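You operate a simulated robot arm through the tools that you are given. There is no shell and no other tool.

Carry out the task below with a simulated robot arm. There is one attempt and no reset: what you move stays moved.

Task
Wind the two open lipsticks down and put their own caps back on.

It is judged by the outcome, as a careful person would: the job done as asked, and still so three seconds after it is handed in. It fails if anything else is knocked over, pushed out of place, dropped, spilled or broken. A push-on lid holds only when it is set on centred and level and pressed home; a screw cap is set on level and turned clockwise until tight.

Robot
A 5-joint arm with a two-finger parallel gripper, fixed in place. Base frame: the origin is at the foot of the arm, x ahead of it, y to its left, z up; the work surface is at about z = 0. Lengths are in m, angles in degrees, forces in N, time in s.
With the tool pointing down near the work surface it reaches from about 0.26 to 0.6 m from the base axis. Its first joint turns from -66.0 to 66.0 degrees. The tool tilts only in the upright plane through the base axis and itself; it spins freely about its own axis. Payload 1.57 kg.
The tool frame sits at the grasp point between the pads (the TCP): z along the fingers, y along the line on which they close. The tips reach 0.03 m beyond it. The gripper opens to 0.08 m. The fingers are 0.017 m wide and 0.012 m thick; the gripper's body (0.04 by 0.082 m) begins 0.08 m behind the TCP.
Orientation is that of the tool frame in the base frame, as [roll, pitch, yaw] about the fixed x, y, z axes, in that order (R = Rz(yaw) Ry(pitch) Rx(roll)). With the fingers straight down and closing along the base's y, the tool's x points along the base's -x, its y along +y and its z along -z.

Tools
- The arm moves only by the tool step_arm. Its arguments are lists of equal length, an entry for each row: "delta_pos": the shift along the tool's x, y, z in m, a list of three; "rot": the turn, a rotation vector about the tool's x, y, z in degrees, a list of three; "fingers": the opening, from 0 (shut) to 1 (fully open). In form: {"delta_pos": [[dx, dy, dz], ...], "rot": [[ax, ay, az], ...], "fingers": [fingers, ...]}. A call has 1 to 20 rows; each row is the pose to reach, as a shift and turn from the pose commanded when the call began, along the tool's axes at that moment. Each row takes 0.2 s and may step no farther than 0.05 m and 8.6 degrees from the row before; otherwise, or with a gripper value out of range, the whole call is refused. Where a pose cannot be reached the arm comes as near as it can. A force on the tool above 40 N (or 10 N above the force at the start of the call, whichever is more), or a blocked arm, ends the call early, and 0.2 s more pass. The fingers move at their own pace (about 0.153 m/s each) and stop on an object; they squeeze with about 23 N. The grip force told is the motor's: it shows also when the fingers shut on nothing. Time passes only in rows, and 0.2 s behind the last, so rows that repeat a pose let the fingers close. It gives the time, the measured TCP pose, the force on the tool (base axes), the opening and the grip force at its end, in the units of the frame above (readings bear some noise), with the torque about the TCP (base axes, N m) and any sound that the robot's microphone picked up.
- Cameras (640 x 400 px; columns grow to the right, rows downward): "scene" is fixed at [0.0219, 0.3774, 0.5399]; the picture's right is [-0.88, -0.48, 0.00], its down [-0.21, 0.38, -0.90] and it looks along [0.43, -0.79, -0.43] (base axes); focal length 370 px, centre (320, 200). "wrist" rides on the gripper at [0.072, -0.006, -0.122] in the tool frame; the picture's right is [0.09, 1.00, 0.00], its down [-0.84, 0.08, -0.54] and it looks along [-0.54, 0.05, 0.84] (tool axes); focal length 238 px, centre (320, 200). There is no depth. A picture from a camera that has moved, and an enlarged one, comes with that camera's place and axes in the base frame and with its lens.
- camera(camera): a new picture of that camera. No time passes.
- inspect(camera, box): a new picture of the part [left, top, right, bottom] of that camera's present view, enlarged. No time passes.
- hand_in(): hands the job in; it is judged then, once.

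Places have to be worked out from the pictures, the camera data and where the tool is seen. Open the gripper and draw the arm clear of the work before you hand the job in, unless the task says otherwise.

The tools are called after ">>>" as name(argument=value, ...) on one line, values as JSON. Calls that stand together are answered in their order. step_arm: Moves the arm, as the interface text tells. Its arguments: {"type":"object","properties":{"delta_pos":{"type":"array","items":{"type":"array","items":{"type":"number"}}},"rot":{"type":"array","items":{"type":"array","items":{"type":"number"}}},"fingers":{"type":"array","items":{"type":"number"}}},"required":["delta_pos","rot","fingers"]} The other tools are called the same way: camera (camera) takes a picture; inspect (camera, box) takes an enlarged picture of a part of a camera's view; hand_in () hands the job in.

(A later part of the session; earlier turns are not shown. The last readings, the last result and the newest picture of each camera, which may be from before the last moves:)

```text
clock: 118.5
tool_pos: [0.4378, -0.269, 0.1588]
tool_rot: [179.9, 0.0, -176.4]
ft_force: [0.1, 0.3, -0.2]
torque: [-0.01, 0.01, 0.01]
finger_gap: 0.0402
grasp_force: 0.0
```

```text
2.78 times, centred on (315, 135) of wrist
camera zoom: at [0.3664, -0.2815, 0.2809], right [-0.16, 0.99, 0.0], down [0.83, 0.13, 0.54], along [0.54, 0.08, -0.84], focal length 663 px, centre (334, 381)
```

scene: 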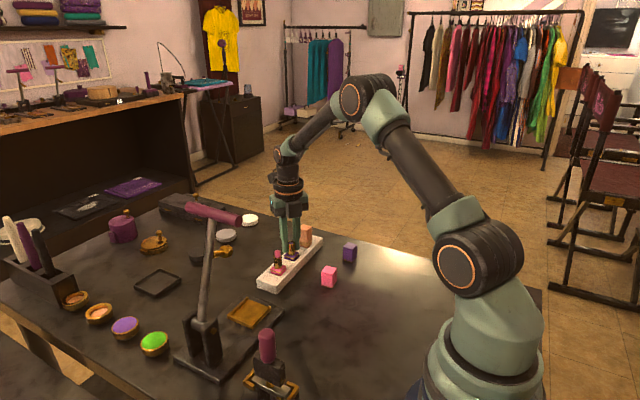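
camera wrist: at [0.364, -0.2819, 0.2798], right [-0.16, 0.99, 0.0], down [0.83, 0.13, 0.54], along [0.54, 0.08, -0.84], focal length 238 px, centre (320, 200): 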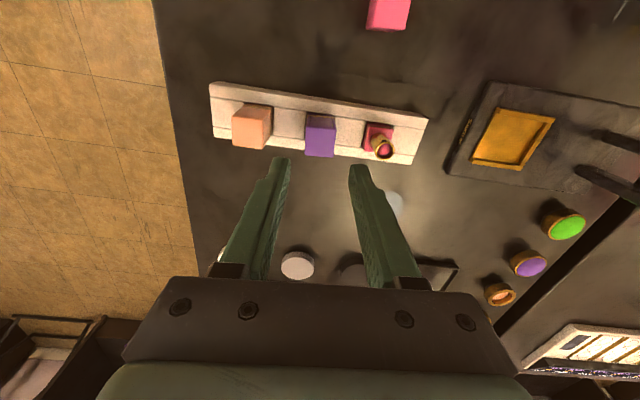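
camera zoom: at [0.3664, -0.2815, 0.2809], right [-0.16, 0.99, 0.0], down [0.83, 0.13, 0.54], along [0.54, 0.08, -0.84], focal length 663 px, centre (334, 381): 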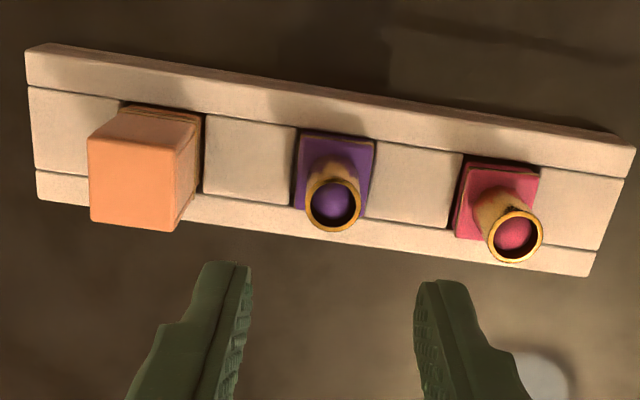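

From this view the base is level and sits at yaw ≈ +2.3°. It also shows my TCP was ~1–2 mm off the true cap centre along x during the top presses, which would tilt the cap. New plan: pick the cap up centred, lower it over the tube, let it drop freely the last millimetre so it self-levels, then press exactly at its centre. I go back to the cap.

>>> step_arm(delta_pos=[[0.0225, -0.0129, 0], [0.045, -0.0258, 0], [0.0676, -0.0388, 0], [0.09, -0.0517, 0], [0.1126, -0.0646, 0], [0.1126, -0.0646, 0]], rot=[[0, 0, 0], [0, 0, 0], [0, 0, 0], [0, 0, 0], [0, 0, 0], [0, 0, 0]], fingers=[0.5, 0.5, 0.5, 0.5, 0.5, 0.5])

>>> inspect(camera="wrist", box=[280, 95, 360, 155])

```text
clock: 119.9
tool_pos: [0.3286, -0.3417, 0.1587]
tool_rot: [180.0, 0.0, -176.3]
ft_force: [-0.5, 0.3, 0.0]
torque: [-0.01, -0.02, -0.02]
finger_gap: 0.0403
grasp_force: 0.1
```

```text
6.67 times, centred on (320, 125) of wrist
camera zoom: at [0.257, -0.3534, 0.2802], right [-0.16, 0.99, 0.0], down [0.83, 0.13, 0.54], along [0.54, 0.08, -0.84], focal length 1589 px, centre (320, 700)
```

zoom: 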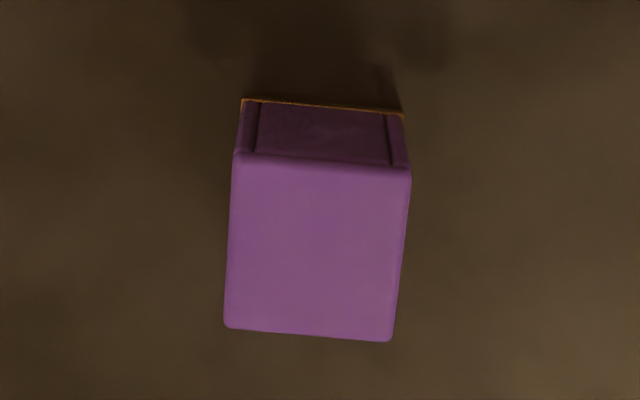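

By the same corner method, the cap's centre is ~2 mm farther out than the TCP. So I shift −1.9 mm along tool x to be centred on it, descend, and grip.

>>> step_arm(delta_pos=[[-0.0019, 0, 0.03], [-0.0019, 0, 0.06], [-0.0019, 0, 0.09], [-0.0019, 0, 0.108], [-0.0019, 0, 0.113], [-0.0019, 0, 0.113], [-0.0019, 0, 0.113], [-0.0019, 0, 0.113], [-0.0019, 0, 0.113]], rot=[[0, 0, 0], [0, 0, 0], [0, 0, 0], [0, 0, 0], [0, 0, 0], [0, 0, 0], [0, 0, 0], [0, 0, 0], [0, 0, 0]], fingers=[0.5, 0.5, 0.5, 0.5, 0.5, 0.35, 0.2, 0.2, 0.2])

>>> inspect(camera="wrist", box=[260, 120, 380, 210])

```text
clock: 121.9
tool_pos: [0.3307, -0.3435, 0.0466]
tool_rot: [-179.9, 0.0, -176.4]
ft_force: [-0.3, 0.2, -0.6]
torque: [-0.05, 0.0, 0.03]
finger_gap: 0.0256
grasp_force: 23.4
```

```text
4.44 times, centred on (320, 165) of wrist
camera zoom: at [0.2593, -0.3537, 0.167], right [-0.16, 0.99, 0.0], down [0.83, 0.13, 0.54], along [0.54, 0.08, -0.84], focal length 1059 px, centre (320, 356)
```

zoom: 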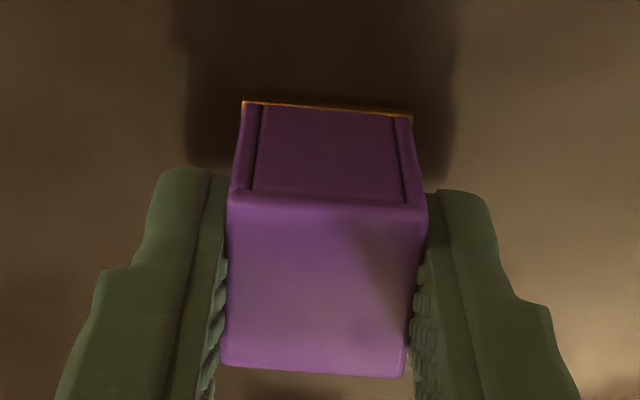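

Now the cap is centred in the grip (within 0.2 mm). I lift, carry it above the purple base with the visually measured offset, and turn 1.3° to match its yaw.

>>> step_arm(delta_pos=[[0, 0, -0.01], [0, 0, -0.04], [0, 0, -0.08], [0, 0, -0.12], [-0.022, 0.013, -0.12], [-0.044, 0.026, -0.12], [-0.066, 0.039, -0.12], [-0.088, 0.052, -0.12], [-0.1087, 0.0649, -0.12], [-0.1087, 0.0649, -0.1], [-0.1087, 0.0649, -0.08], [-0.1087, 0.0649, -0.075], [-0.1087, 0.0649, -0.075]], rot=[[0, 0, 0], [0, 0, 0], [0, 0, 0], [0, 0, 0], [0, 0, 0.3], [0, 0, 0.6], [0, 0, 0.9], [0, 0, 1.3], [0, 0, 1.3], [0, 0, 1.3], [0, 0, 1.3], [0, 0, 1.3], [0, 0, 1.3]], fingers=[0.2, 0.2, 0.2, 0.2, 0.2, 0.2, 0.2, 0.2, 0.2, 0.2, 0.2, 0.2, 0.2])

>>> inspect(camera="wrist", box=[280, 105, 360, 165])

>>> inspect(camera="scene", box=[300, 225, 325, 260])

```text
clock: 124.7
tool_pos: [0.4354, -0.2699, 0.1196]
tool_rot: [179.9, 0.0, -177.7]
ft_force: [0.3, 0.0, -0.3]
torque: [-0.01, 0.02, 0.01]
finger_gap: 0.0258
grasp_force: 22.9
```

```text
6.67 times, centred on (320, 135) of wrist
camera zoom: at [0.363, -0.2801, 0.2426], right [-0.13, 0.99, 0.0], down [0.83, 0.11, 0.54], along [0.54, 0.07, -0.84], focal length 1589 px, centre (320, 633)
```

zoom: 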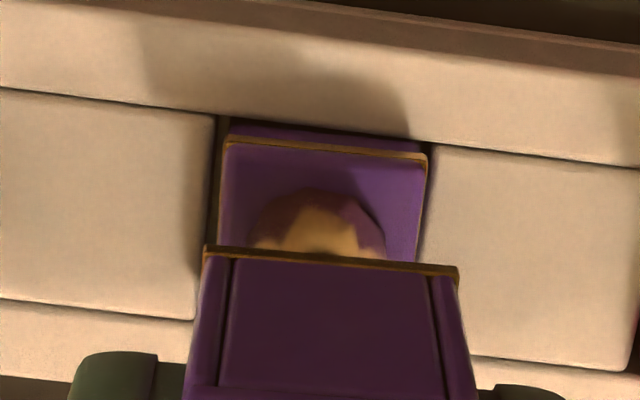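

```text
11.43 times, centred on (312, 242) of scene
camera zoom: at [0.0219, 0.3774, 0.5399], right [-0.88, -0.48, 0.0], down [-0.21, 0.38, -0.9], along [0.43, -0.79, -0.43], focal length 4228 px, centre (406, -286)
```

zoom: 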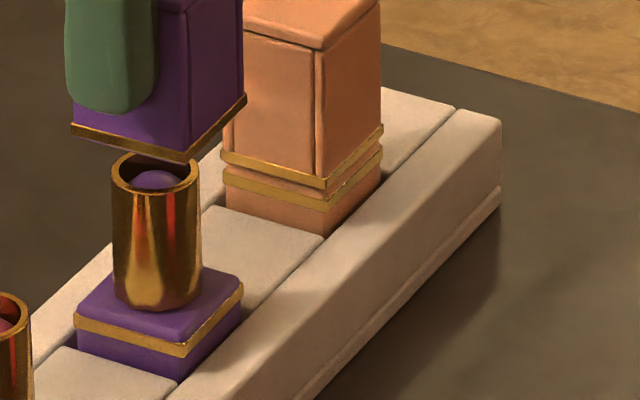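

The scene view shows the cap ~1.3 mm too far toward the robot (the wrist view has a known bias at this height). I shift +1.4 mm in x and lower over the tube to ~4 mm above the seat, then check.

>>> step_arm(delta_pos=[[-0.0014, 0, 0], [-0.0014, 0, 0.006], [-0.0014, 0, 0.011], [-0.0014, 0, 0.016], [-0.0014, 0, 0.021], [-0.0014, 0, 0.026], [-0.0014, 0, 0.031], [-0.0014, 0, 0.036], [-0.0014, 0, 0.036]], rot=[[0, 0, 0], [0, 0, 0], [0, 0, 0], [0, 0, 0], [0, 0, 0], [0, 0, 0], [0, 0, 0], [0, 0, 0], [0, 0, 0]], fingers=[0.2, 0.2, 0.2, 0.2, 0.2, 0.2, 0.2, 0.2, 0.2])

>>> inspect(camera="scene", box=[303, 242, 313, 248])

>>> inspect(camera="wrist", box=[290, 120, 350, 160])

```text
clock: 126.7
tool_pos: [0.4365, -0.2701, 0.0848]
tool_rot: [-179.9, 0.0, -177.8]
ft_force: [-0.1, 0.2, 0.0]
torque: [0.02, 0.02, 0.02]
finger_gap: 0.0257
grasp_force: 23.1
```

```text
16.00 times, centred on (308, 245) of scene
camera zoom: at [0.0219, 0.3774, 0.5399], right [-0.88, -0.48, 0.0], down [-0.21, 0.38, -0.9], along [0.43, -0.79, -0.43], focal length 5918 px, centre (512, -520)
```

zoom: 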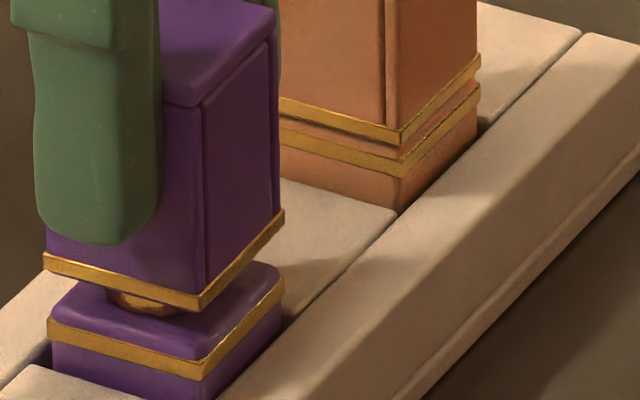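

```text
10.00 times, centred on (320, 140) of wrist
camera zoom: at [0.3647, -0.2803, 0.2065], right [-0.13, 0.99, 0.0], down [0.83, 0.11, 0.54], along [0.54, 0.07, -0.84], focal length 2384 px, centre (320, 800)
```

zoom: 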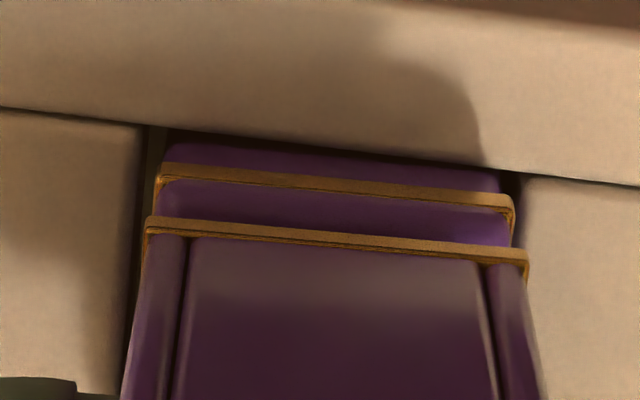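

The scene camera (unbiased against the orange reference) says the cap is centred in its view. I lower 3 mm more to just above the seat, and let it drop free so that it self-levels.

>>> step_arm(delta_pos=[[0, 0, 0.001], [0, 0, 0.002], [0, 0, 0.003], [0, 0, 0.003], [0, 0, 0.003], [0, 0, 0.003], [0, 0, 0.003], [0, 0, -0.02], [0, 0, -0.045], [0, 0, -0.07], [0, 0, -0.07]], rot=[[0, 0, 0], [0, 0, 0], [0, 0, 0], [0, 0, 0], [0, 0, 0], [0, 0, 0], [0, 0, 0], [0, 0, 0], [0, 0, 0], [0, 0, 0], [0, 0, 0]], fingers=[0.2, 0.2, 0.2, 0.5, 0.5, 0.5, 0.5, 0.5, 0.5, 0.5, 0.5])

>>> inspect(camera="scene", box=[303, 244, 313, 250])

>>> inspect(camera="wrist", box=[280, 95, 360, 155])

```text
clock: 129.1
tool_pos: [0.4358, -0.2716, 0.1548]
tool_rot: [-180.0, 0.0, -177.7]
ft_force: [-0.2, 0.0, -0.7]
torque: [0.01, -0.02, 0.01]
finger_gap: 0.0401
grasp_force: 0.0
```

```text
16.00 times, centred on (308, 247) of scene
camera zoom: at [0.0219, 0.3774, 0.5399], right [-0.88, -0.48, 0.0], down [-0.21, 0.38, -0.9], along [0.43, -0.79, -0.43], focal length 5918 px, centre (512, -552)
```

zoom: 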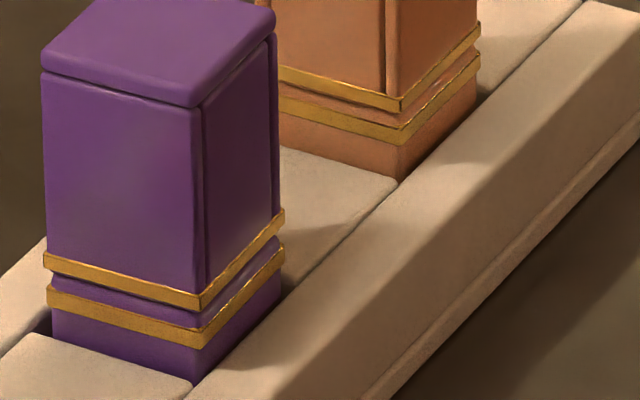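

```text
6.67 times, centred on (320, 125) of wrist
camera zoom: at [0.3643, -0.2802, 0.2764], right [-0.13, 0.99, 0.0], down [0.83, 0.11, 0.54], along [0.54, 0.07, -0.84], focal length 1589 px, centre (320, 700)
```

zoom: 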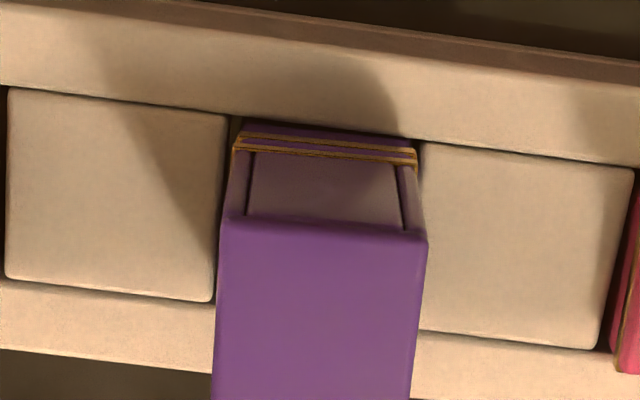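

The freely dropped cap rests ~0.7 mm above home. I want a precise centring reference, so I take full-zoom wrist views of the purple lip/band corners here, and then the same relative view of the seated orange one.

>>> inspect(camera="wrist", box=[300, 110, 320, 122])

>>> inspect(camera="wrist", box=[320, 110, 340, 122])

>>> step_arm(delta_pos=[[0.0006, -0.0159, 0], [0.0013, -0.0318, 0], [0.002, -0.0478, 0], [0.0026, -0.0637, 0], [0.0026, -0.0637, 0]], rot=[[0, 0, 0], [0, 0, 0], [0, 0, 0], [0, 0, 0], [0, 0, 0]], fingers=[0.6, 0.6, 0.6, 0.6, 0.6])

>>> inspect(camera="wrist", box=[280, 95, 360, 155])

```text
16.00 times, centred on (310, 116) of wrist
camera zoom: at [0.3643, -0.2802, 0.2764], right [-0.13, 0.99, 0.0], down [0.83, 0.11, 0.54], along [0.54, 0.07, -0.84], focal length 3814 px, centre (480, 1544)
```

zoom: 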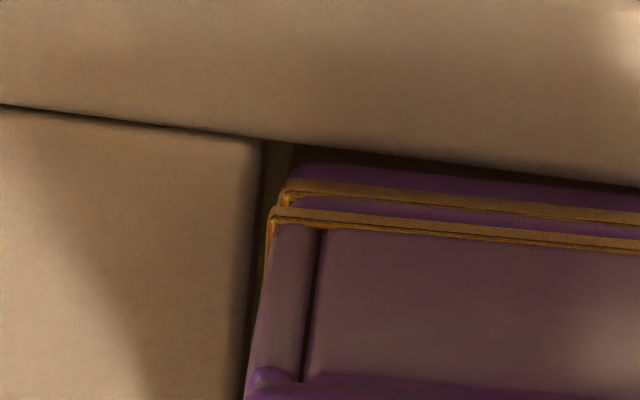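

```text
16.00 times, centred on (330, 116) of wrist
camera zoom: at [0.3643, -0.2802, 0.2764], right [-0.13, 0.99, 0.0], down [0.83, 0.11, 0.54], along [0.54, 0.07, -0.84], focal length 3814 px, centre (160, 1544)
```

zoom: 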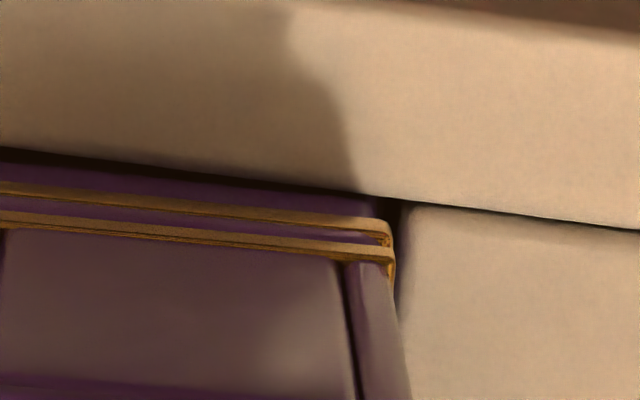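

```text
clock: 130.3
tool_pos: [0.4357, -0.3338, 0.1558]
tool_rot: [180.0, 0.1, -177.6]
ft_force: [-0.1, 0.2, -0.8]
torque: [-0.02, 0.03, 0.04]
finger_gap: 0.0481
grasp_force: 0.0
```

```text
6.67 times, centred on (320, 125) of wrist
camera zoom: at [0.3647, -0.3442, 0.2765], right [-0.13, 0.99, 0.0], down [0.83, 0.11, 0.54], along [0.54, 0.07, -0.84], focal length 1589 px, centre (320, 700)
```

zoom: 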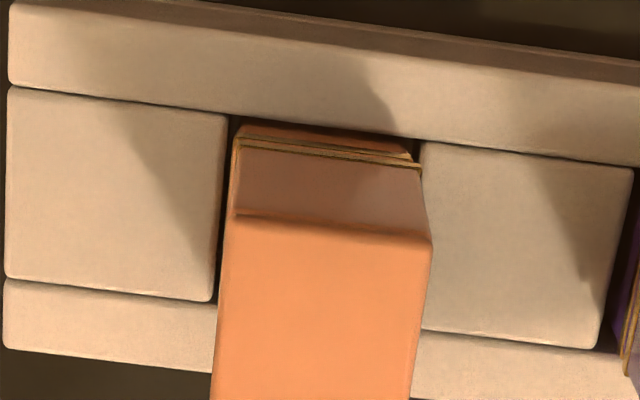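

>>> inspect(camera="wrist", box=[300, 110, 320, 122])

>>> inspect(camera="wrist", box=[320, 110, 340, 122])

```text
16.00 times, centred on (310, 116) of wrist
camera zoom: at [0.3647, -0.3442, 0.2765], right [-0.13, 0.99, 0.0], down [0.83, 0.11, 0.54], along [0.54, 0.07, -0.84], focal length 3814 px, centre (480, 1544)
```

zoom: 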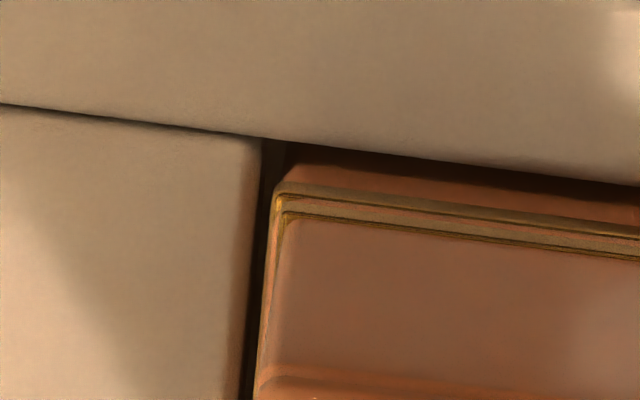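

```text
16.00 times, centred on (330, 116) of wrist
camera zoom: at [0.3647, -0.3442, 0.2765], right [-0.13, 0.99, 0.0], down [0.83, 0.11, 0.54], along [0.54, 0.07, -0.84], focal length 3814 px, centre (160, 1544)
```

zoom: 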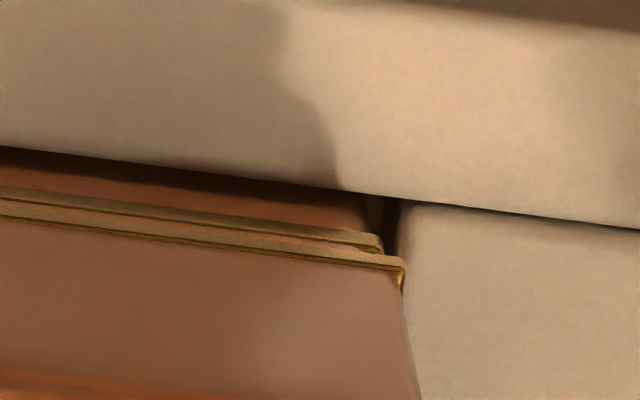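

Useful: at the identical view, orange's own cap sits ~1 mm off-centre in y yet counts as closed, and correcting for that, purple's cap is at the same height and better centred. To learn whether a seated cap is actually held, I'll do one very gentle 2 mm lift test on orange: align yaw, descend around it, close.

>>> step_arm(delta_pos=[[0, 0.0002, 0.02], [0, 0.0002, 0.04], [0, 0.0002, 0.06], [0, 0.0002, 0.07], [0, 0.0002, 0.0755], [0, 0.0002, 0.0755], [0, 0.0002, 0.0755], [0, 0.0002, 0.0755], [0, 0.0002, 0.0755]], rot=[[0, 0, 1], [0, 0, 1.9], [0, 0, 1.9], [0, 0, 1.9], [0, 0, 1.9], [0, 0, 1.9], [0, 0, 1.9], [0, 0, 1.9], [0, 0, 1.9]], fingers=[0.6, 0.6, 0.6, 0.6, 0.6, 0.45, 0.3, 0.2, 0.2])

>>> inspect(camera="scene", box=[303, 236, 323, 248])

>>> inspect(camera="wrist", box=[290, 120, 350, 160])

```text
clock: 132.3
tool_pos: [0.4371, -0.3337, 0.0801]
tool_rot: [-179.9, 0.1, -179.6]
ft_force: [0.1, -0.3, -0.5]
torque: [0.04, -0.02, 0.04]
finger_gap: 0.0261
grasp_force: 22.7
```

```text
16.00 times, centred on (313, 242) of scene
camera zoom: at [0.0219, 0.3774, 0.5399], right [-0.88, -0.48, 0.0], down [-0.21, 0.38, -0.9], along [0.43, -0.79, -0.43], focal length 5918 px, centre (432, -472)
```

zoom: 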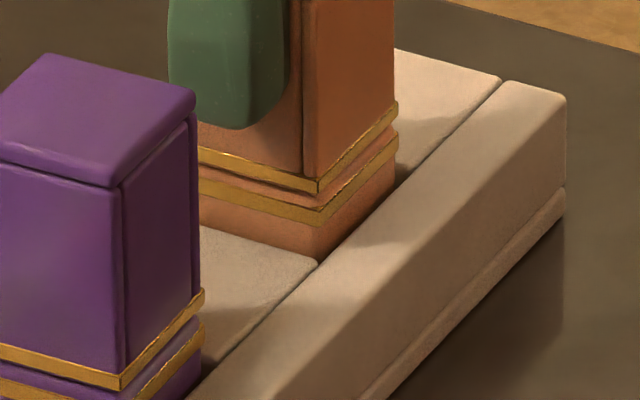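

```text
10.00 times, centred on (320, 140) of wrist
camera zoom: at [0.3645, -0.341, 0.2012], right [-0.1, 0.99, 0.0], down [0.84, 0.08, 0.54], along [0.54, 0.05, -0.84], focal length 2384 px, centre (320, 800)
```

zoom: 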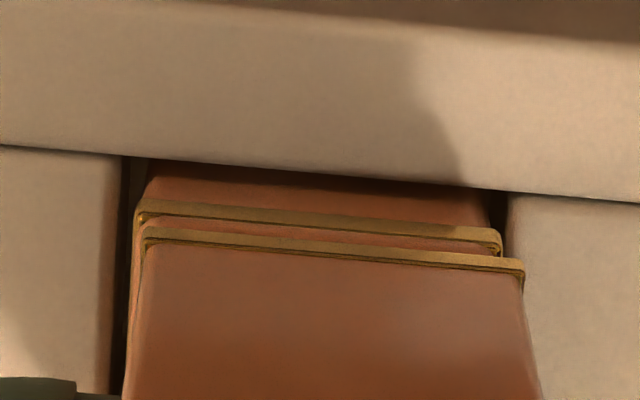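

Orange is gripped with no force. I lift 2 mm only and look.

>>> step_arm(delta_pos=[[0, 0, -0.001], [0, 0, -0.002], [0, 0, -0.002]], rot=[[0, 0, 0], [0, 0, 0], [0, 0, 0]], fingers=[0.2, 0.2, 0.2])

>>> inspect(camera="scene", box=[303, 236, 323, 248])

>>> inspect(camera="wrist", box=[290, 120, 350, 160])

```text
clock: 133.1
tool_pos: [0.4366, -0.3336, 0.0813]
tool_rot: [-180.0, 0.0, -179.7]
ft_force: [0.4, 0.3, -0.3]
torque: [0.03, -0.02, 0.0]
finger_gap: 0.0258
grasp_force: 22.8
```

```text
16.00 times, centred on (313, 242) of scene
camera zoom: at [0.0219, 0.3774, 0.5399], right [-0.88, -0.48, 0.0], down [-0.21, 0.38, -0.9], along [0.43, -0.79, -0.43], focal length 5918 px, centre (432, -472)
```

zoom: 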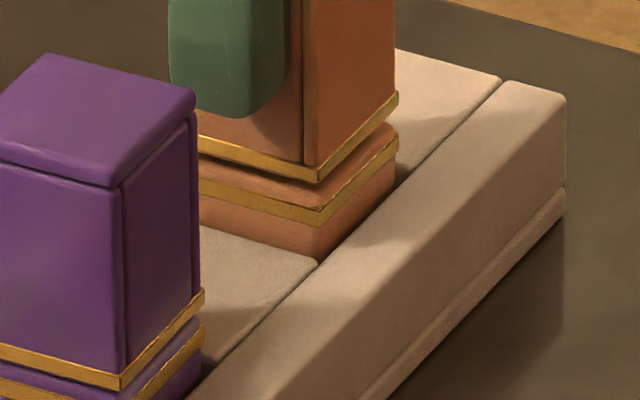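

```text
10.00 times, centred on (320, 140) of wrist
camera zoom: at [0.3644, -0.3412, 0.2032], right [-0.1, 0.99, 0.0], down [0.84, 0.08, 0.54], along [0.54, 0.05, -0.84], focal length 2384 px, centre (320, 800)
```

zoom: 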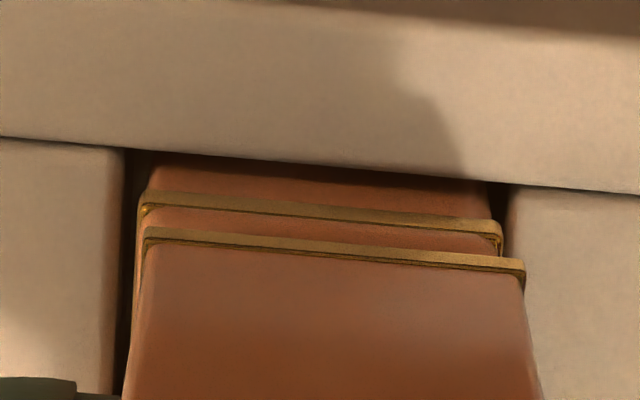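

Orange's cap also lifts freely from its base, so caps here simply sit in place — there's no snap to find. I set orange's cap straight back down, release, and rise.

>>> step_arm(delta_pos=[[0, 0, 0.001], [0, 0, 0.002], [0, 0, 0.0022], [0, 0, 0.0022], [0, 0, 0.0022], [0, 0, 0.0022], [0, 0, -0.02], [0, 0, -0.045], [0, 0, -0.07], [0, 0, -0.07]], rot=[[0, 0, 0], [0, 0, 0], [0, 0, 0], [0, 0, 0], [0, 0, 0], [0, 0, 0], [0, 0, 0], [0, 0, 0], [0, 0, 0], [0, 0, 0]], fingers=[0.2, 0.2, 0.2, 0.6, 0.6, 0.6, 0.6, 0.6, 0.6, 0.6])

>>> inspect(camera="scene", box=[303, 236, 323, 248])

>>> inspect(camera="wrist", box=[280, 95, 360, 155])

```text
clock: 135.3
tool_pos: [0.4372, -0.333, 0.152]
tool_rot: [-180.0, 0.0, -179.6]
ft_force: [0.5, 0.1, -0.5]
torque: [-0.02, -0.01, 0.0]
finger_gap: 0.0481
grasp_force: 0.1
```

```text
16.00 times, centred on (313, 242) of scene
camera zoom: at [0.0219, 0.3774, 0.5399], right [-0.88, -0.48, 0.0], down [-0.21, 0.38, -0.9], along [0.43, -0.79, -0.43], focal length 5918 px, centre (432, -472)
```

zoom: 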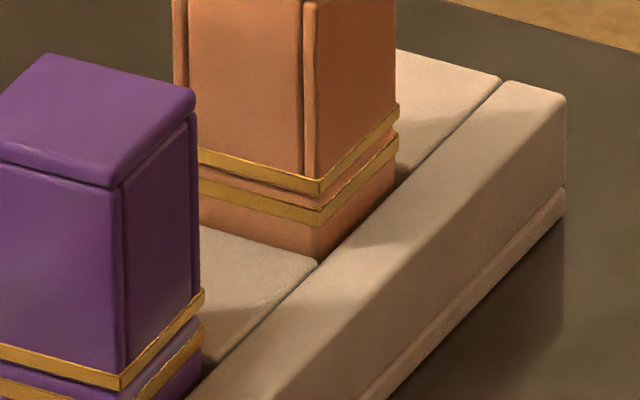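

```text
6.67 times, centred on (320, 125) of wrist
camera zoom: at [0.3643, -0.3412, 0.2736], right [-0.1, 0.99, 0.0], down [0.84, 0.08, 0.54], along [0.54, 0.05, -0.84], focal length 1589 px, centre (320, 700)
```

zoom: 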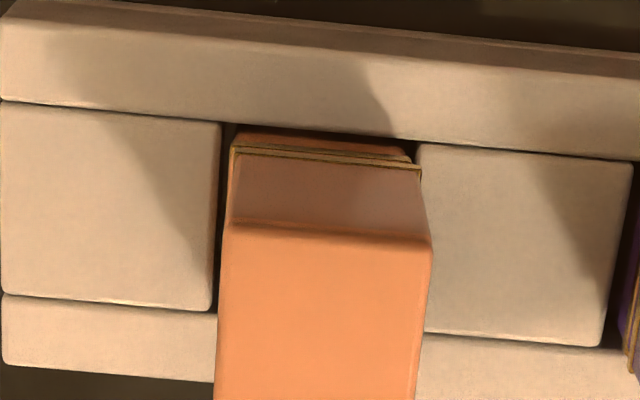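

Orange is back as it was. Now the pink cap: I move above it at about (0.330, -0.229), turning to match its yaw (≈ +5°).

>>> step_arm(delta_pos=[[0.0177, 0.0175, -0.003], [0.0354, 0.0351, -0.003], [0.0532, 0.0526, -0.003], [0.0709, 0.0701, -0.003], [0.0886, 0.0877, -0.003], [0.1063, 0.1052, -0.003], [0.1063, 0.1052, -0.003]], rot=[[0, 0, -0.8], [0, 0, -1.6], [0, 0, -2.4], [0, 0, -3.2], [0, 0, -4], [0, 0, -4.6], [0, 0, -4.6]], fingers=[0.6, 0.6, 0.6, 0.6, 0.6, 0.6, 0.6])

>>> inspect(camera="wrist", box=[280, 95, 360, 155])

```text
clock: 136.9
tool_pos: [0.3281, -0.2302, 0.1542]
tool_rot: [180.0, 0.0, -174.9]
ft_force: [-0.5, -0.5, -0.2]
torque: [0.04, -0.01, 0.03]
finger_gap: 0.0483
grasp_force: 0.0
```

```text
6.67 times, centred on (320, 125) of wrist
camera zoom: at [0.2584, -0.2426, 0.276], right [-0.18, 0.98, 0.0], down [0.83, 0.15, 0.54], along [0.53, 0.1, -0.84], focal length 1589 px, centre (320, 700)
```

zoom: 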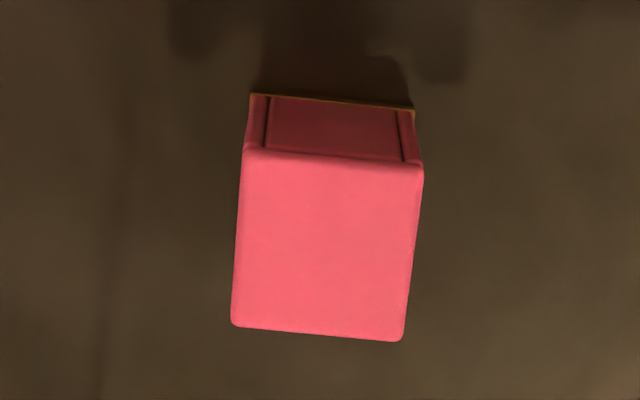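

The pink cap is aligned with the tool in yaw and ~0.8 mm to +y. I correct, descend to z≈0.0455 and grip.

>>> step_arm(delta_pos=[[-0.0004, 0.0008, 0.03], [-0.0004, 0.0008, 0.06], [-0.0004, 0.0008, 0.09], [-0.0004, 0.0008, 0.105], [-0.0004, 0.0008, 0.1095], [-0.0004, 0.0008, 0.1095], [-0.0004, 0.0008, 0.1095], [-0.0004, 0.0008, 0.1095], [-0.0004, 0.0008, 0.1095]], rot=[[0, 0, 0], [0, 0, 0], [0, 0, 0], [0, 0, 0], [0, 0, 0], [0, 0, 0], [0, 0, 0], [0, 0, 0], [0, 0, 0]], fingers=[0.6, 0.6, 0.6, 0.6, 0.6, 0.45, 0.3, 0.2, 0.2])

>>> inspect(camera="wrist", box=[260, 120, 380, 210])

```text
clock: 138.9
tool_pos: [0.3298, -0.2295, 0.0441]
tool_rot: [-179.9, 0.0, -175.0]
ft_force: [-0.8, 0.0, -0.2]
torque: [0.01, 0.01, 0.01]
finger_gap: 0.0258
grasp_force: 23.3
```

```text
4.44 times, centred on (320, 165) of wrist
camera zoom: at [0.2585, -0.2419, 0.1666], right [-0.18, 0.98, 0.0], down [0.83, 0.15, 0.54], along [0.53, 0.1, -0.84], focal length 1059 px, centre (320, 356)
```

zoom: 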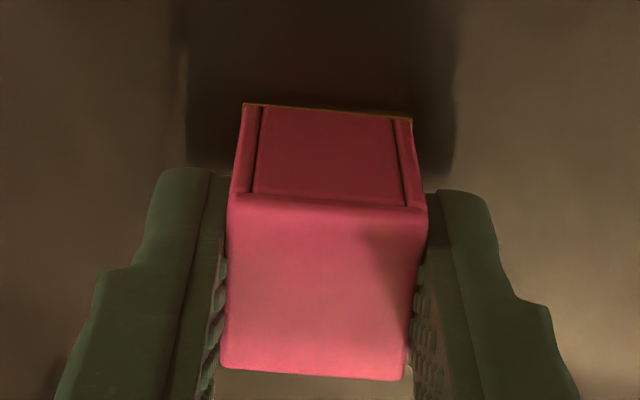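

Gripped and centred. I lift and carry the pink cap high to just beyond the pink lipstick so that the camera sees its base.

>>> step_arm(delta_pos=[[0, 0, -0.01], [0, 0, -0.04], [0, 0, -0.08], [0, 0, -0.12], [-0.023, 0.0017, -0.12], [-0.046, 0.0034, -0.12], [-0.069, 0.0052, -0.12], [-0.092, 0.0069, -0.12], [-0.115, 0.0086, -0.12], [-0.1378, 0.0103, -0.12], [-0.1378, 0.0103, -0.12]], rot=[[0, 0, 0], [0, 0, 0], [0, 0, 0], [0, 0, 0], [0, 0, 0], [0, 0, 0], [0, 0, 0], [0, 0, 0], [0, 0, 0], [0, 0, 0], [0, 0, 0]], fingers=[0.2, 0.2, 0.2, 0.2, 0.2, 0.2, 0.2, 0.2, 0.2, 0.2, 0.2])

>>> inspect(camera="wrist", box=[270, 65, 370, 140])

>>> inspect(camera="scene", box=[250, 210, 370, 300])

```text
clock: 141.3
tool_pos: [0.4658, -0.2059, 0.1649]
tool_rot: [180.0, 0.0, -175.0]
ft_force: [-0.4, -0.3, -1.0]
torque: [0.0, -0.02, 0.0]
finger_gap: 0.0257
grasp_force: 22.9
```

```text
5.33 times, centred on (320, 102) of wrist
camera zoom: at [0.3945, -0.2195, 0.2866], right [-0.18, 0.98, 0.0], down [0.83, 0.15, 0.54], along [0.53, 0.1, -0.84], focal length 1271 px, centre (320, 720)
```

zoom: 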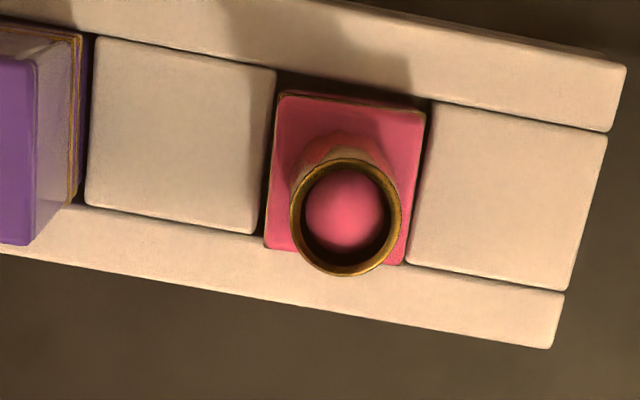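

```text
4.44 times, centred on (310, 255) of scene
camera zoom: at [0.0219, 0.3774, 0.5399], right [-0.88, -0.48, 0.0], down [-0.21, 0.38, -0.9], along [0.43, -0.79, -0.43], focal length 1644 px, centre (364, -44)
```

zoom: 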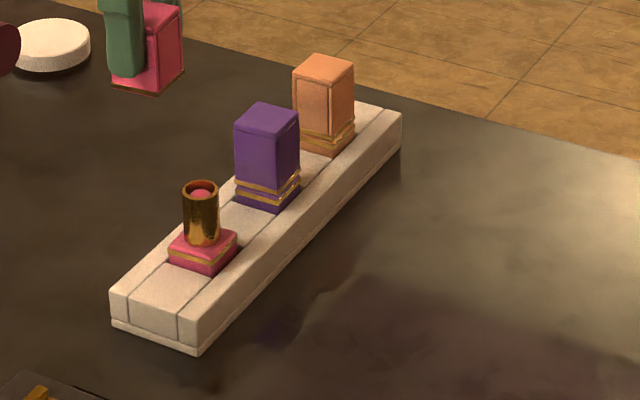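

Pink base centre is ~28.4 mm back and 1.5 mm to +y of the held cap, yaw ≈ +3.5°. I move there, turn 1.5° to match, and lower to ~1 cm above the rim to check with the (unbiased) scene camera.

>>> step_arm(delta_pos=[[0.0071, 0.0004, 0], [0.0142, 0.0008, 0], [0.0213, 0.0011, 0], [0.0284, 0.0015, 0], [0.0284, 0.0015, 0.02], [0.0284, 0.0015, 0.035], [0.0284, 0.0015, 0.0455], [0.0284, 0.0015, 0.0455]], rot=[[0, 0, 0.5], [0, 0, 1], [0, 0, 1.5], [0, 0, 1.5], [0, 0, 1.5], [0, 0, 1.5], [0, 0, 1.5], [0, 0, 1.5]], fingers=[0.2, 0.2, 0.2, 0.2, 0.2, 0.2, 0.2, 0.2])

>>> inspect(camera="scene", box=[280, 236, 310, 276])

>>> inspect(camera="wrist", box=[280, 105, 360, 165])

```text
clock: 143.1
tool_pos: [0.4372, -0.2076, 0.1188]
tool_rot: [-180.0, -0.1, -176.5]
ft_force: [0.2, -0.1, -0.1]
torque: [0.01, 0.01, 0.0]
finger_gap: 0.0259
grasp_force: 23.1
```

```text
10.00 times, centred on (295, 256) of scene
camera zoom: at [0.0219, 0.3774, 0.5399], right [-0.88, -0.48, 0.0], down [-0.21, 0.38, -0.9], along [0.43, -0.79, -0.43], focal length 3699 px, centre (570, -360)
```

zoom: 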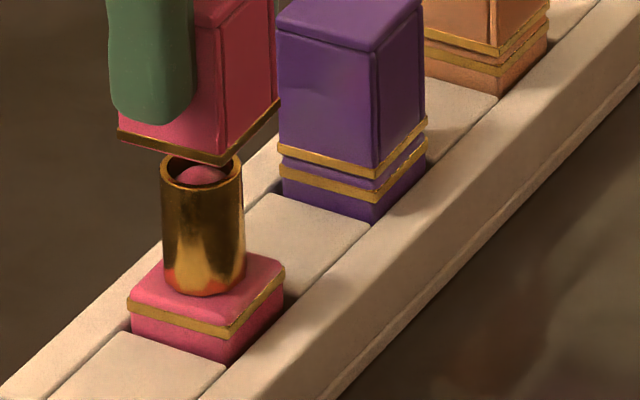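

```text
6.67 times, centred on (320, 135) of wrist
camera zoom: at [0.366, -0.2188, 0.2406], right [-0.15, 0.99, 0.0], down [0.83, 0.13, 0.54], along [0.54, 0.08, -0.84], focal length 1589 px, centre (320, 633)
```

zoom: 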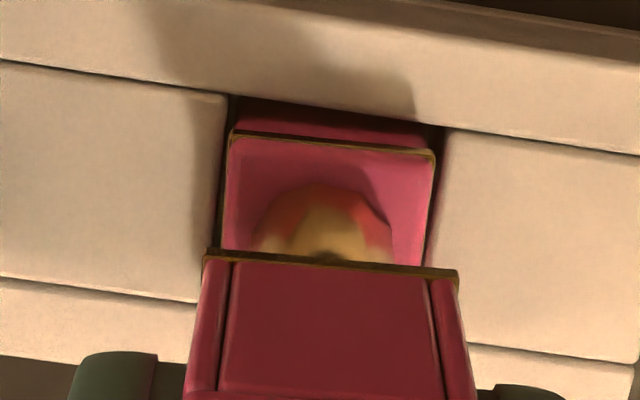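

The scene camera shows only ~0.25 mm error; the wrist view suggests +0.5 mm in y and 0.9° more yaw. I apply those and lower over the tube to ~4 mm above the seat.

>>> step_arm(delta_pos=[[-0.0001, 0.0005, 0], [-0.0001, 0.0005, 0.006], [-0.0001, 0.0005, 0.011], [-0.0001, 0.0005, 0.016], [-0.0001, 0.0005, 0.021], [-0.0001, 0.0005, 0.026], [-0.0001, 0.0005, 0.031], [-0.0001, 0.0005, 0.036], [-0.0001, 0.0005, 0.036]], rot=[[0, 0, 0.9], [0, 0, 0.9], [0, 0, 0.9], [0, 0, 0.9], [0, 0, 0.9], [0, 0, 0.9], [0, 0, 0.9], [0, 0, 0.9], [0, 0, 0.9]], fingers=[0.2, 0.2, 0.2, 0.2, 0.2, 0.2, 0.2, 0.2, 0.2])

>>> inspect(camera="scene", box=[283, 256, 303, 268])

>>> inspect(camera="wrist", box=[290, 120, 350, 160])

```text
clock: 145.1
tool_pos: [0.438, -0.2068, 0.0841]
tool_rot: [-179.9, 0.0, -177.4]
ft_force: [-0.9, 0.0, 0.4]
torque: [-0.03, 0.01, -0.02]
finger_gap: 0.026
grasp_force: 23.3
```

```text
16.00 times, centred on (293, 262) of scene
camera zoom: at [0.0219, 0.3774, 0.5399], right [-0.88, -0.48, 0.0], down [-0.21, 0.38, -0.9], along [0.43, -0.79, -0.43], focal length 5918 px, centre (752, -792)
```

zoom: 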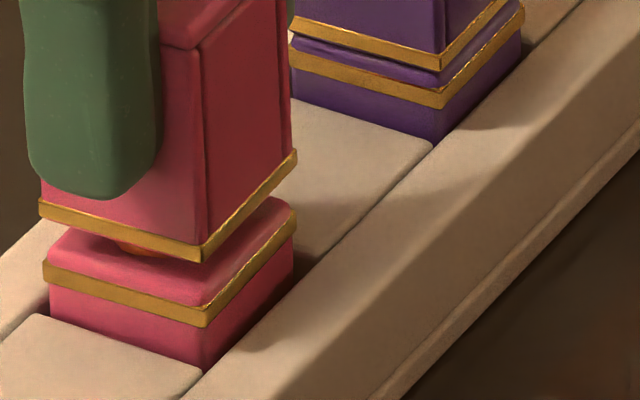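

```text
10.00 times, centred on (320, 140) of wrist
camera zoom: at [0.3656, -0.217, 0.2053], right [-0.14, 0.99, 0.0], down [0.83, 0.12, 0.54], along [0.54, 0.07, -0.84], focal length 2384 px, centre (320, 800)
```

zoom: 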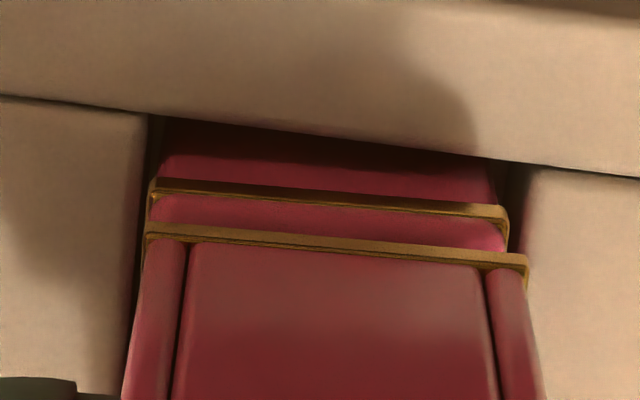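

Scene error is ~0, yaw matches within 0.2°, and the wrist view suggests ~0.3 mm too far in +y. I apply −0.35 mm in y, lower 3 mm to just above the seat, and let it drop free.

>>> step_arm(delta_pos=[[0, -0.00035, 0.001], [0, -0.00035, 0.002], [0, -0.00035, 0.003], [0, -0.00035, 0.003], [0, -0.00035, 0.003], [0, -0.00035, 0.003], [0, -0.00035, 0.003], [0, -0.00035, -0.02], [0, -0.00035, -0.043], [0, -0.00035, -0.043]], rot=[[0, 0, 0], [0, 0, 0], [0, 0, 0], [0, 0, 0], [0, 0, 0], [0, 0, 0], [0, 0, 0], [0, 0, 0], [0, 0, 0], [0, 0, 0]], fingers=[0.2, 0.2, 0.2, 0.5, 0.5, 0.5, 0.5, 0.5, 0.5, 0.5])

>>> inspect(camera="scene", box=[283, 254, 303, 266])

>>> inspect(camera="wrist", box=[280, 100, 360, 160])

```text
clock: 147.3
tool_pos: [0.4367, -0.2059, 0.127]
tool_rot: [-180.0, 0.0, -177.4]
ft_force: [0.1, 0.5, 0.0]
torque: [0.0, 0.01, 0.02]
finger_gap: 0.0397
grasp_force: 0.1
```

```text
16.00 times, centred on (293, 260) of scene
camera zoom: at [0.0219, 0.3774, 0.5399], right [-0.88, -0.48, 0.0], down [-0.21, 0.38, -0.9], along [0.43, -0.79, -0.43], focal length 5918 px, centre (752, -760)
```

zoom: 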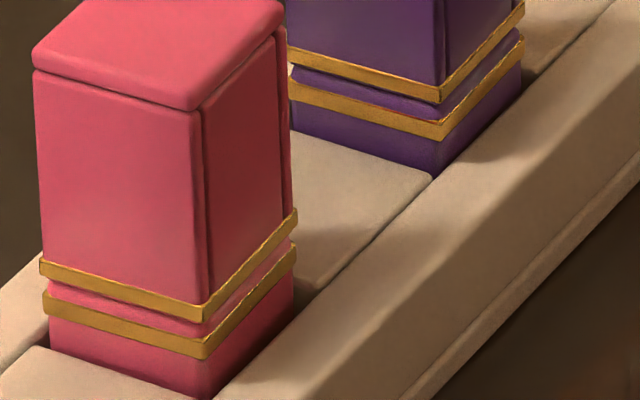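

```text
6.67 times, centred on (320, 130) of wrist
camera zoom: at [0.366, -0.2165, 0.2488], right [-0.14, 0.99, 0.0], down [0.83, 0.12, 0.54], along [0.54, 0.07, -0.84], focal length 1589 px, centre (320, 667)
```

zoom: 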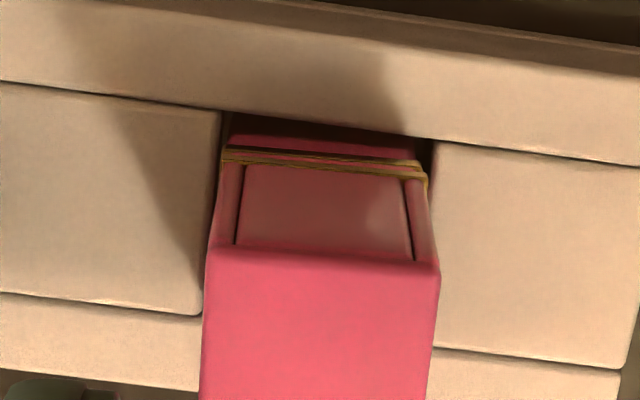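

Pink dropped in level: the lip gap is uniform (~5.9 mm at all three corners). I now close the fingers above it and press it home with about 25–30 N at its centre, with flex compensation.

>>> step_arm(delta_pos=[[0, 0, 0], [0, 0, 0], [0, 0, 0], [0, 0, 0.012], [0, 0, 0.02], [0, 0, 0.0225], [0.0001, 0, 0.0235], [0.0002, 0.0001, 0.0245], [0.0003, 0.0002, 0.025], [0.0003, 0.0002, 0.025]], rot=[[0, 0, 0], [0, 0, 0], [0, 0, 0], [0, 0, 0], [0, 0, 0], [0, 0, 0], [0, 0, 0], [0, 0, 0], [0, 0, 0], [0, 0, 0]], fingers=[0, 0, 0, 0, 0, 0, 0, 0, 0, 0])

>>> inspect(camera="scene", box=[283, 254, 303, 266])

>>> inspect(camera="wrist", box=[260, 110, 380, 200])

```text
clock: 149.5
tool_pos: [0.4389, -0.2071, 0.102]
tool_rot: [-179.8, 0.2, -177.4]
ft_force: [-5.7, 1.7, 25.6]
torque: [0.06, 0.24, -0.01]
finger_gap: 0.0
grasp_force: 21.1
```

```text
16.00 times, centred on (293, 260) of scene
camera zoom: at [0.0218, 0.3775, 0.5398], right [-0.88, -0.48, 0.0], down [-0.21, 0.38, -0.9], along [0.43, -0.79, -0.43], focal length 5918 px, centre (752, -760)
```

zoom: 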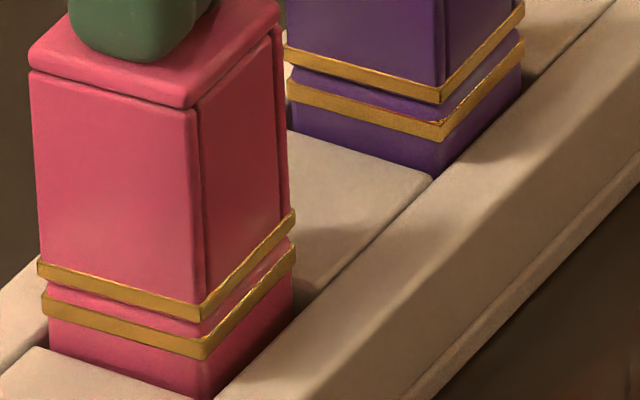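

```text
4.44 times, centred on (320, 155) of wrist
camera zoom: at [0.3663, -0.2172, 0.2246], right [-0.14, 0.99, 0.0], down [0.83, 0.12, 0.54], along [0.54, 0.07, -0.84], focal length 1059 px, centre (320, 400)
```

zoom: 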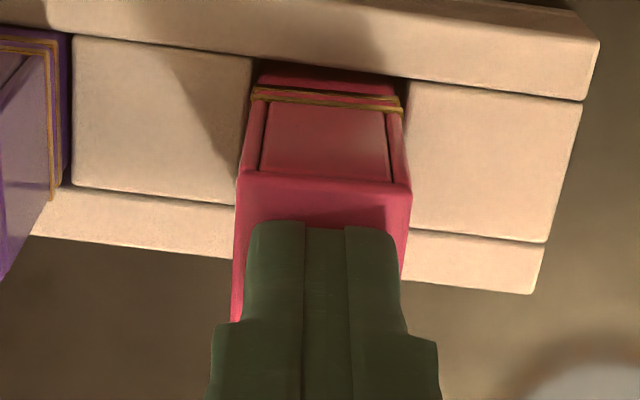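

25.6 N, level. I ease inward 0.4 mm to cancel the flex drag and press to ~35 N.

>>> step_arm(delta_pos=[[0.0002, 0.0001, 0.0003], [0.0004, 0.0001, 0.0006], [0.0005, 0.0002, 0.0009], [0.0005, 0.0002, 0.0009]], rot=[[0, 0, 0], [0, 0, 0], [0, 0, 0], [0, 0, 0]], fingers=[0, 0, 0, 0])

>>> inspect(camera="scene", box=[283, 254, 303, 266])

>>> inspect(camera="wrist", box=[290, 115, 350, 155])

```text
clock: 150.5
tool_pos: [0.4385, -0.208, 0.1017]
tool_rot: [-179.8, 0.2, -177.4]
ft_force: [-1.7, 1.5, 33.8]
torque: [0.1, 0.18, 0.01]
finger_gap: 0.0
grasp_force: 21.9
```

```text
16.00 times, centred on (293, 260) of scene
camera zoom: at [0.0217, 0.3775, 0.5398], right [-0.88, -0.48, 0.0], down [-0.21, 0.38, -0.9], along [0.43, -0.79, -0.43], focal length 5918 px, centre (752, -760)
```

zoom: 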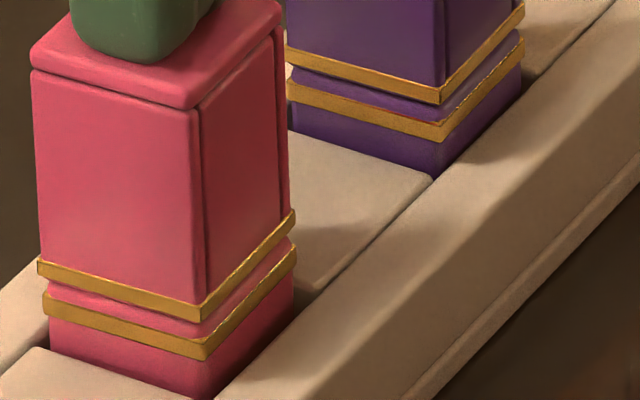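

```text
10.00 times, centred on (320, 135) of wrist
camera zoom: at [0.3659, -0.2174, 0.2242], right [-0.14, 0.99, 0.0], down [0.83, 0.12, 0.55], along [0.54, 0.07, -0.84], focal length 2384 px, centre (320, 850)
```

zoom: 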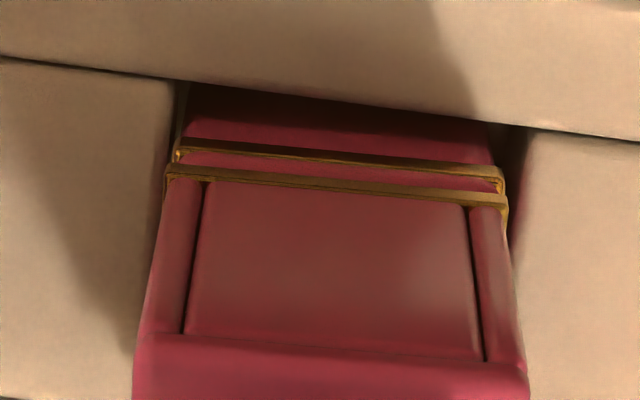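

Pressed at 34 N: the gap is unchanged from rest (so it is hard-seated), centred and level. I back off and check with a 2 mm lift whether it is now held.

>>> step_arm(delta_pos=[[-0.0004, -0.0002, -0.005], [-0.0008, -0.0004, -0.026], [-0.0008, -0.0004, -0.026], [-0.0008, -0.0004, -0.026], [-0.0008, -0.0004, -0.01], [-0.0008, -0.0004, 0.01], [-0.0008, -0.0004, 0.02], [-0.0008, -0.0004, 0.02], [-0.0008, -0.0004, 0.02], [-0.0008, -0.0004, 0.02], [-0.0008, -0.0004, 0.02], [-0.0008, -0.0004, 0.019], [-0.0008, -0.0004, 0.018], [-0.0008, -0.0004, 0.018]], rot=[[0, 0, 0], [0, 0, 0], [0, 0, 0], [0, 0, 0], [0, 0, 0], [0, 0, 0], [0, 0, 0], [0, 0, 0], [0, 0, 0], [0, 0, 0], [0, 0, 0], [0, 0, 0], [0, 0, 0], [0, 0, 0]], fingers=[0, 0, 0.5, 0.5, 0.5, 0.5, 0.5, 0.5, 0.35, 0.2, 0.2, 0.2, 0.2, 0.2])

>>> inspect(camera="scene", box=[283, 254, 303, 266])

>>> inspect(camera="wrist", box=[290, 120, 350, 160])

```text
clock: 153.5
tool_pos: [0.4377, -0.2064, 0.0823]
tool_rot: [180.0, 0.0, -177.4]
ft_force: [0.1, 0.2, -1.0]
torque: [-0.02, 0.01, -0.04]
finger_gap: 0.0255
grasp_force: 22.8
```

```text
16.00 times, centred on (293, 260) of scene
camera zoom: at [0.0219, 0.3774, 0.5399], right [-0.88, -0.48, 0.0], down [-0.21, 0.38, -0.9], along [0.43, -0.79, -0.43], focal length 5918 px, centre (752, -760)
```

zoom: 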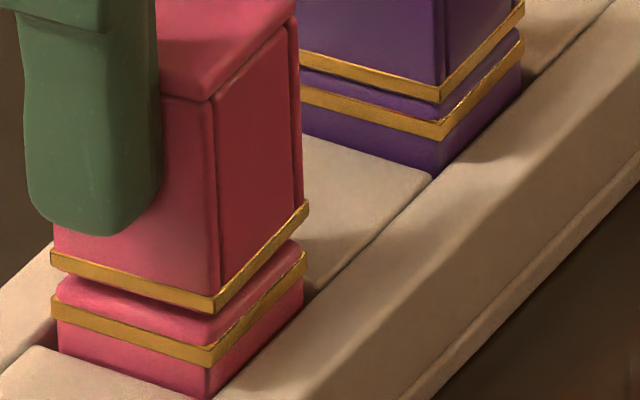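

```text
10.00 times, centred on (320, 140) of wrist
camera zoom: at [0.3658, -0.2172, 0.2043], right [-0.14, 0.99, 0.0], down [0.83, 0.12, 0.54], along [0.54, 0.07, -0.84], focal length 2384 px, centre (320, 800)
```

zoom: 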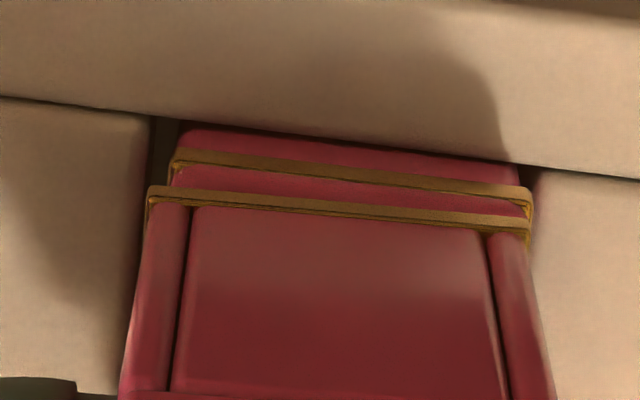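

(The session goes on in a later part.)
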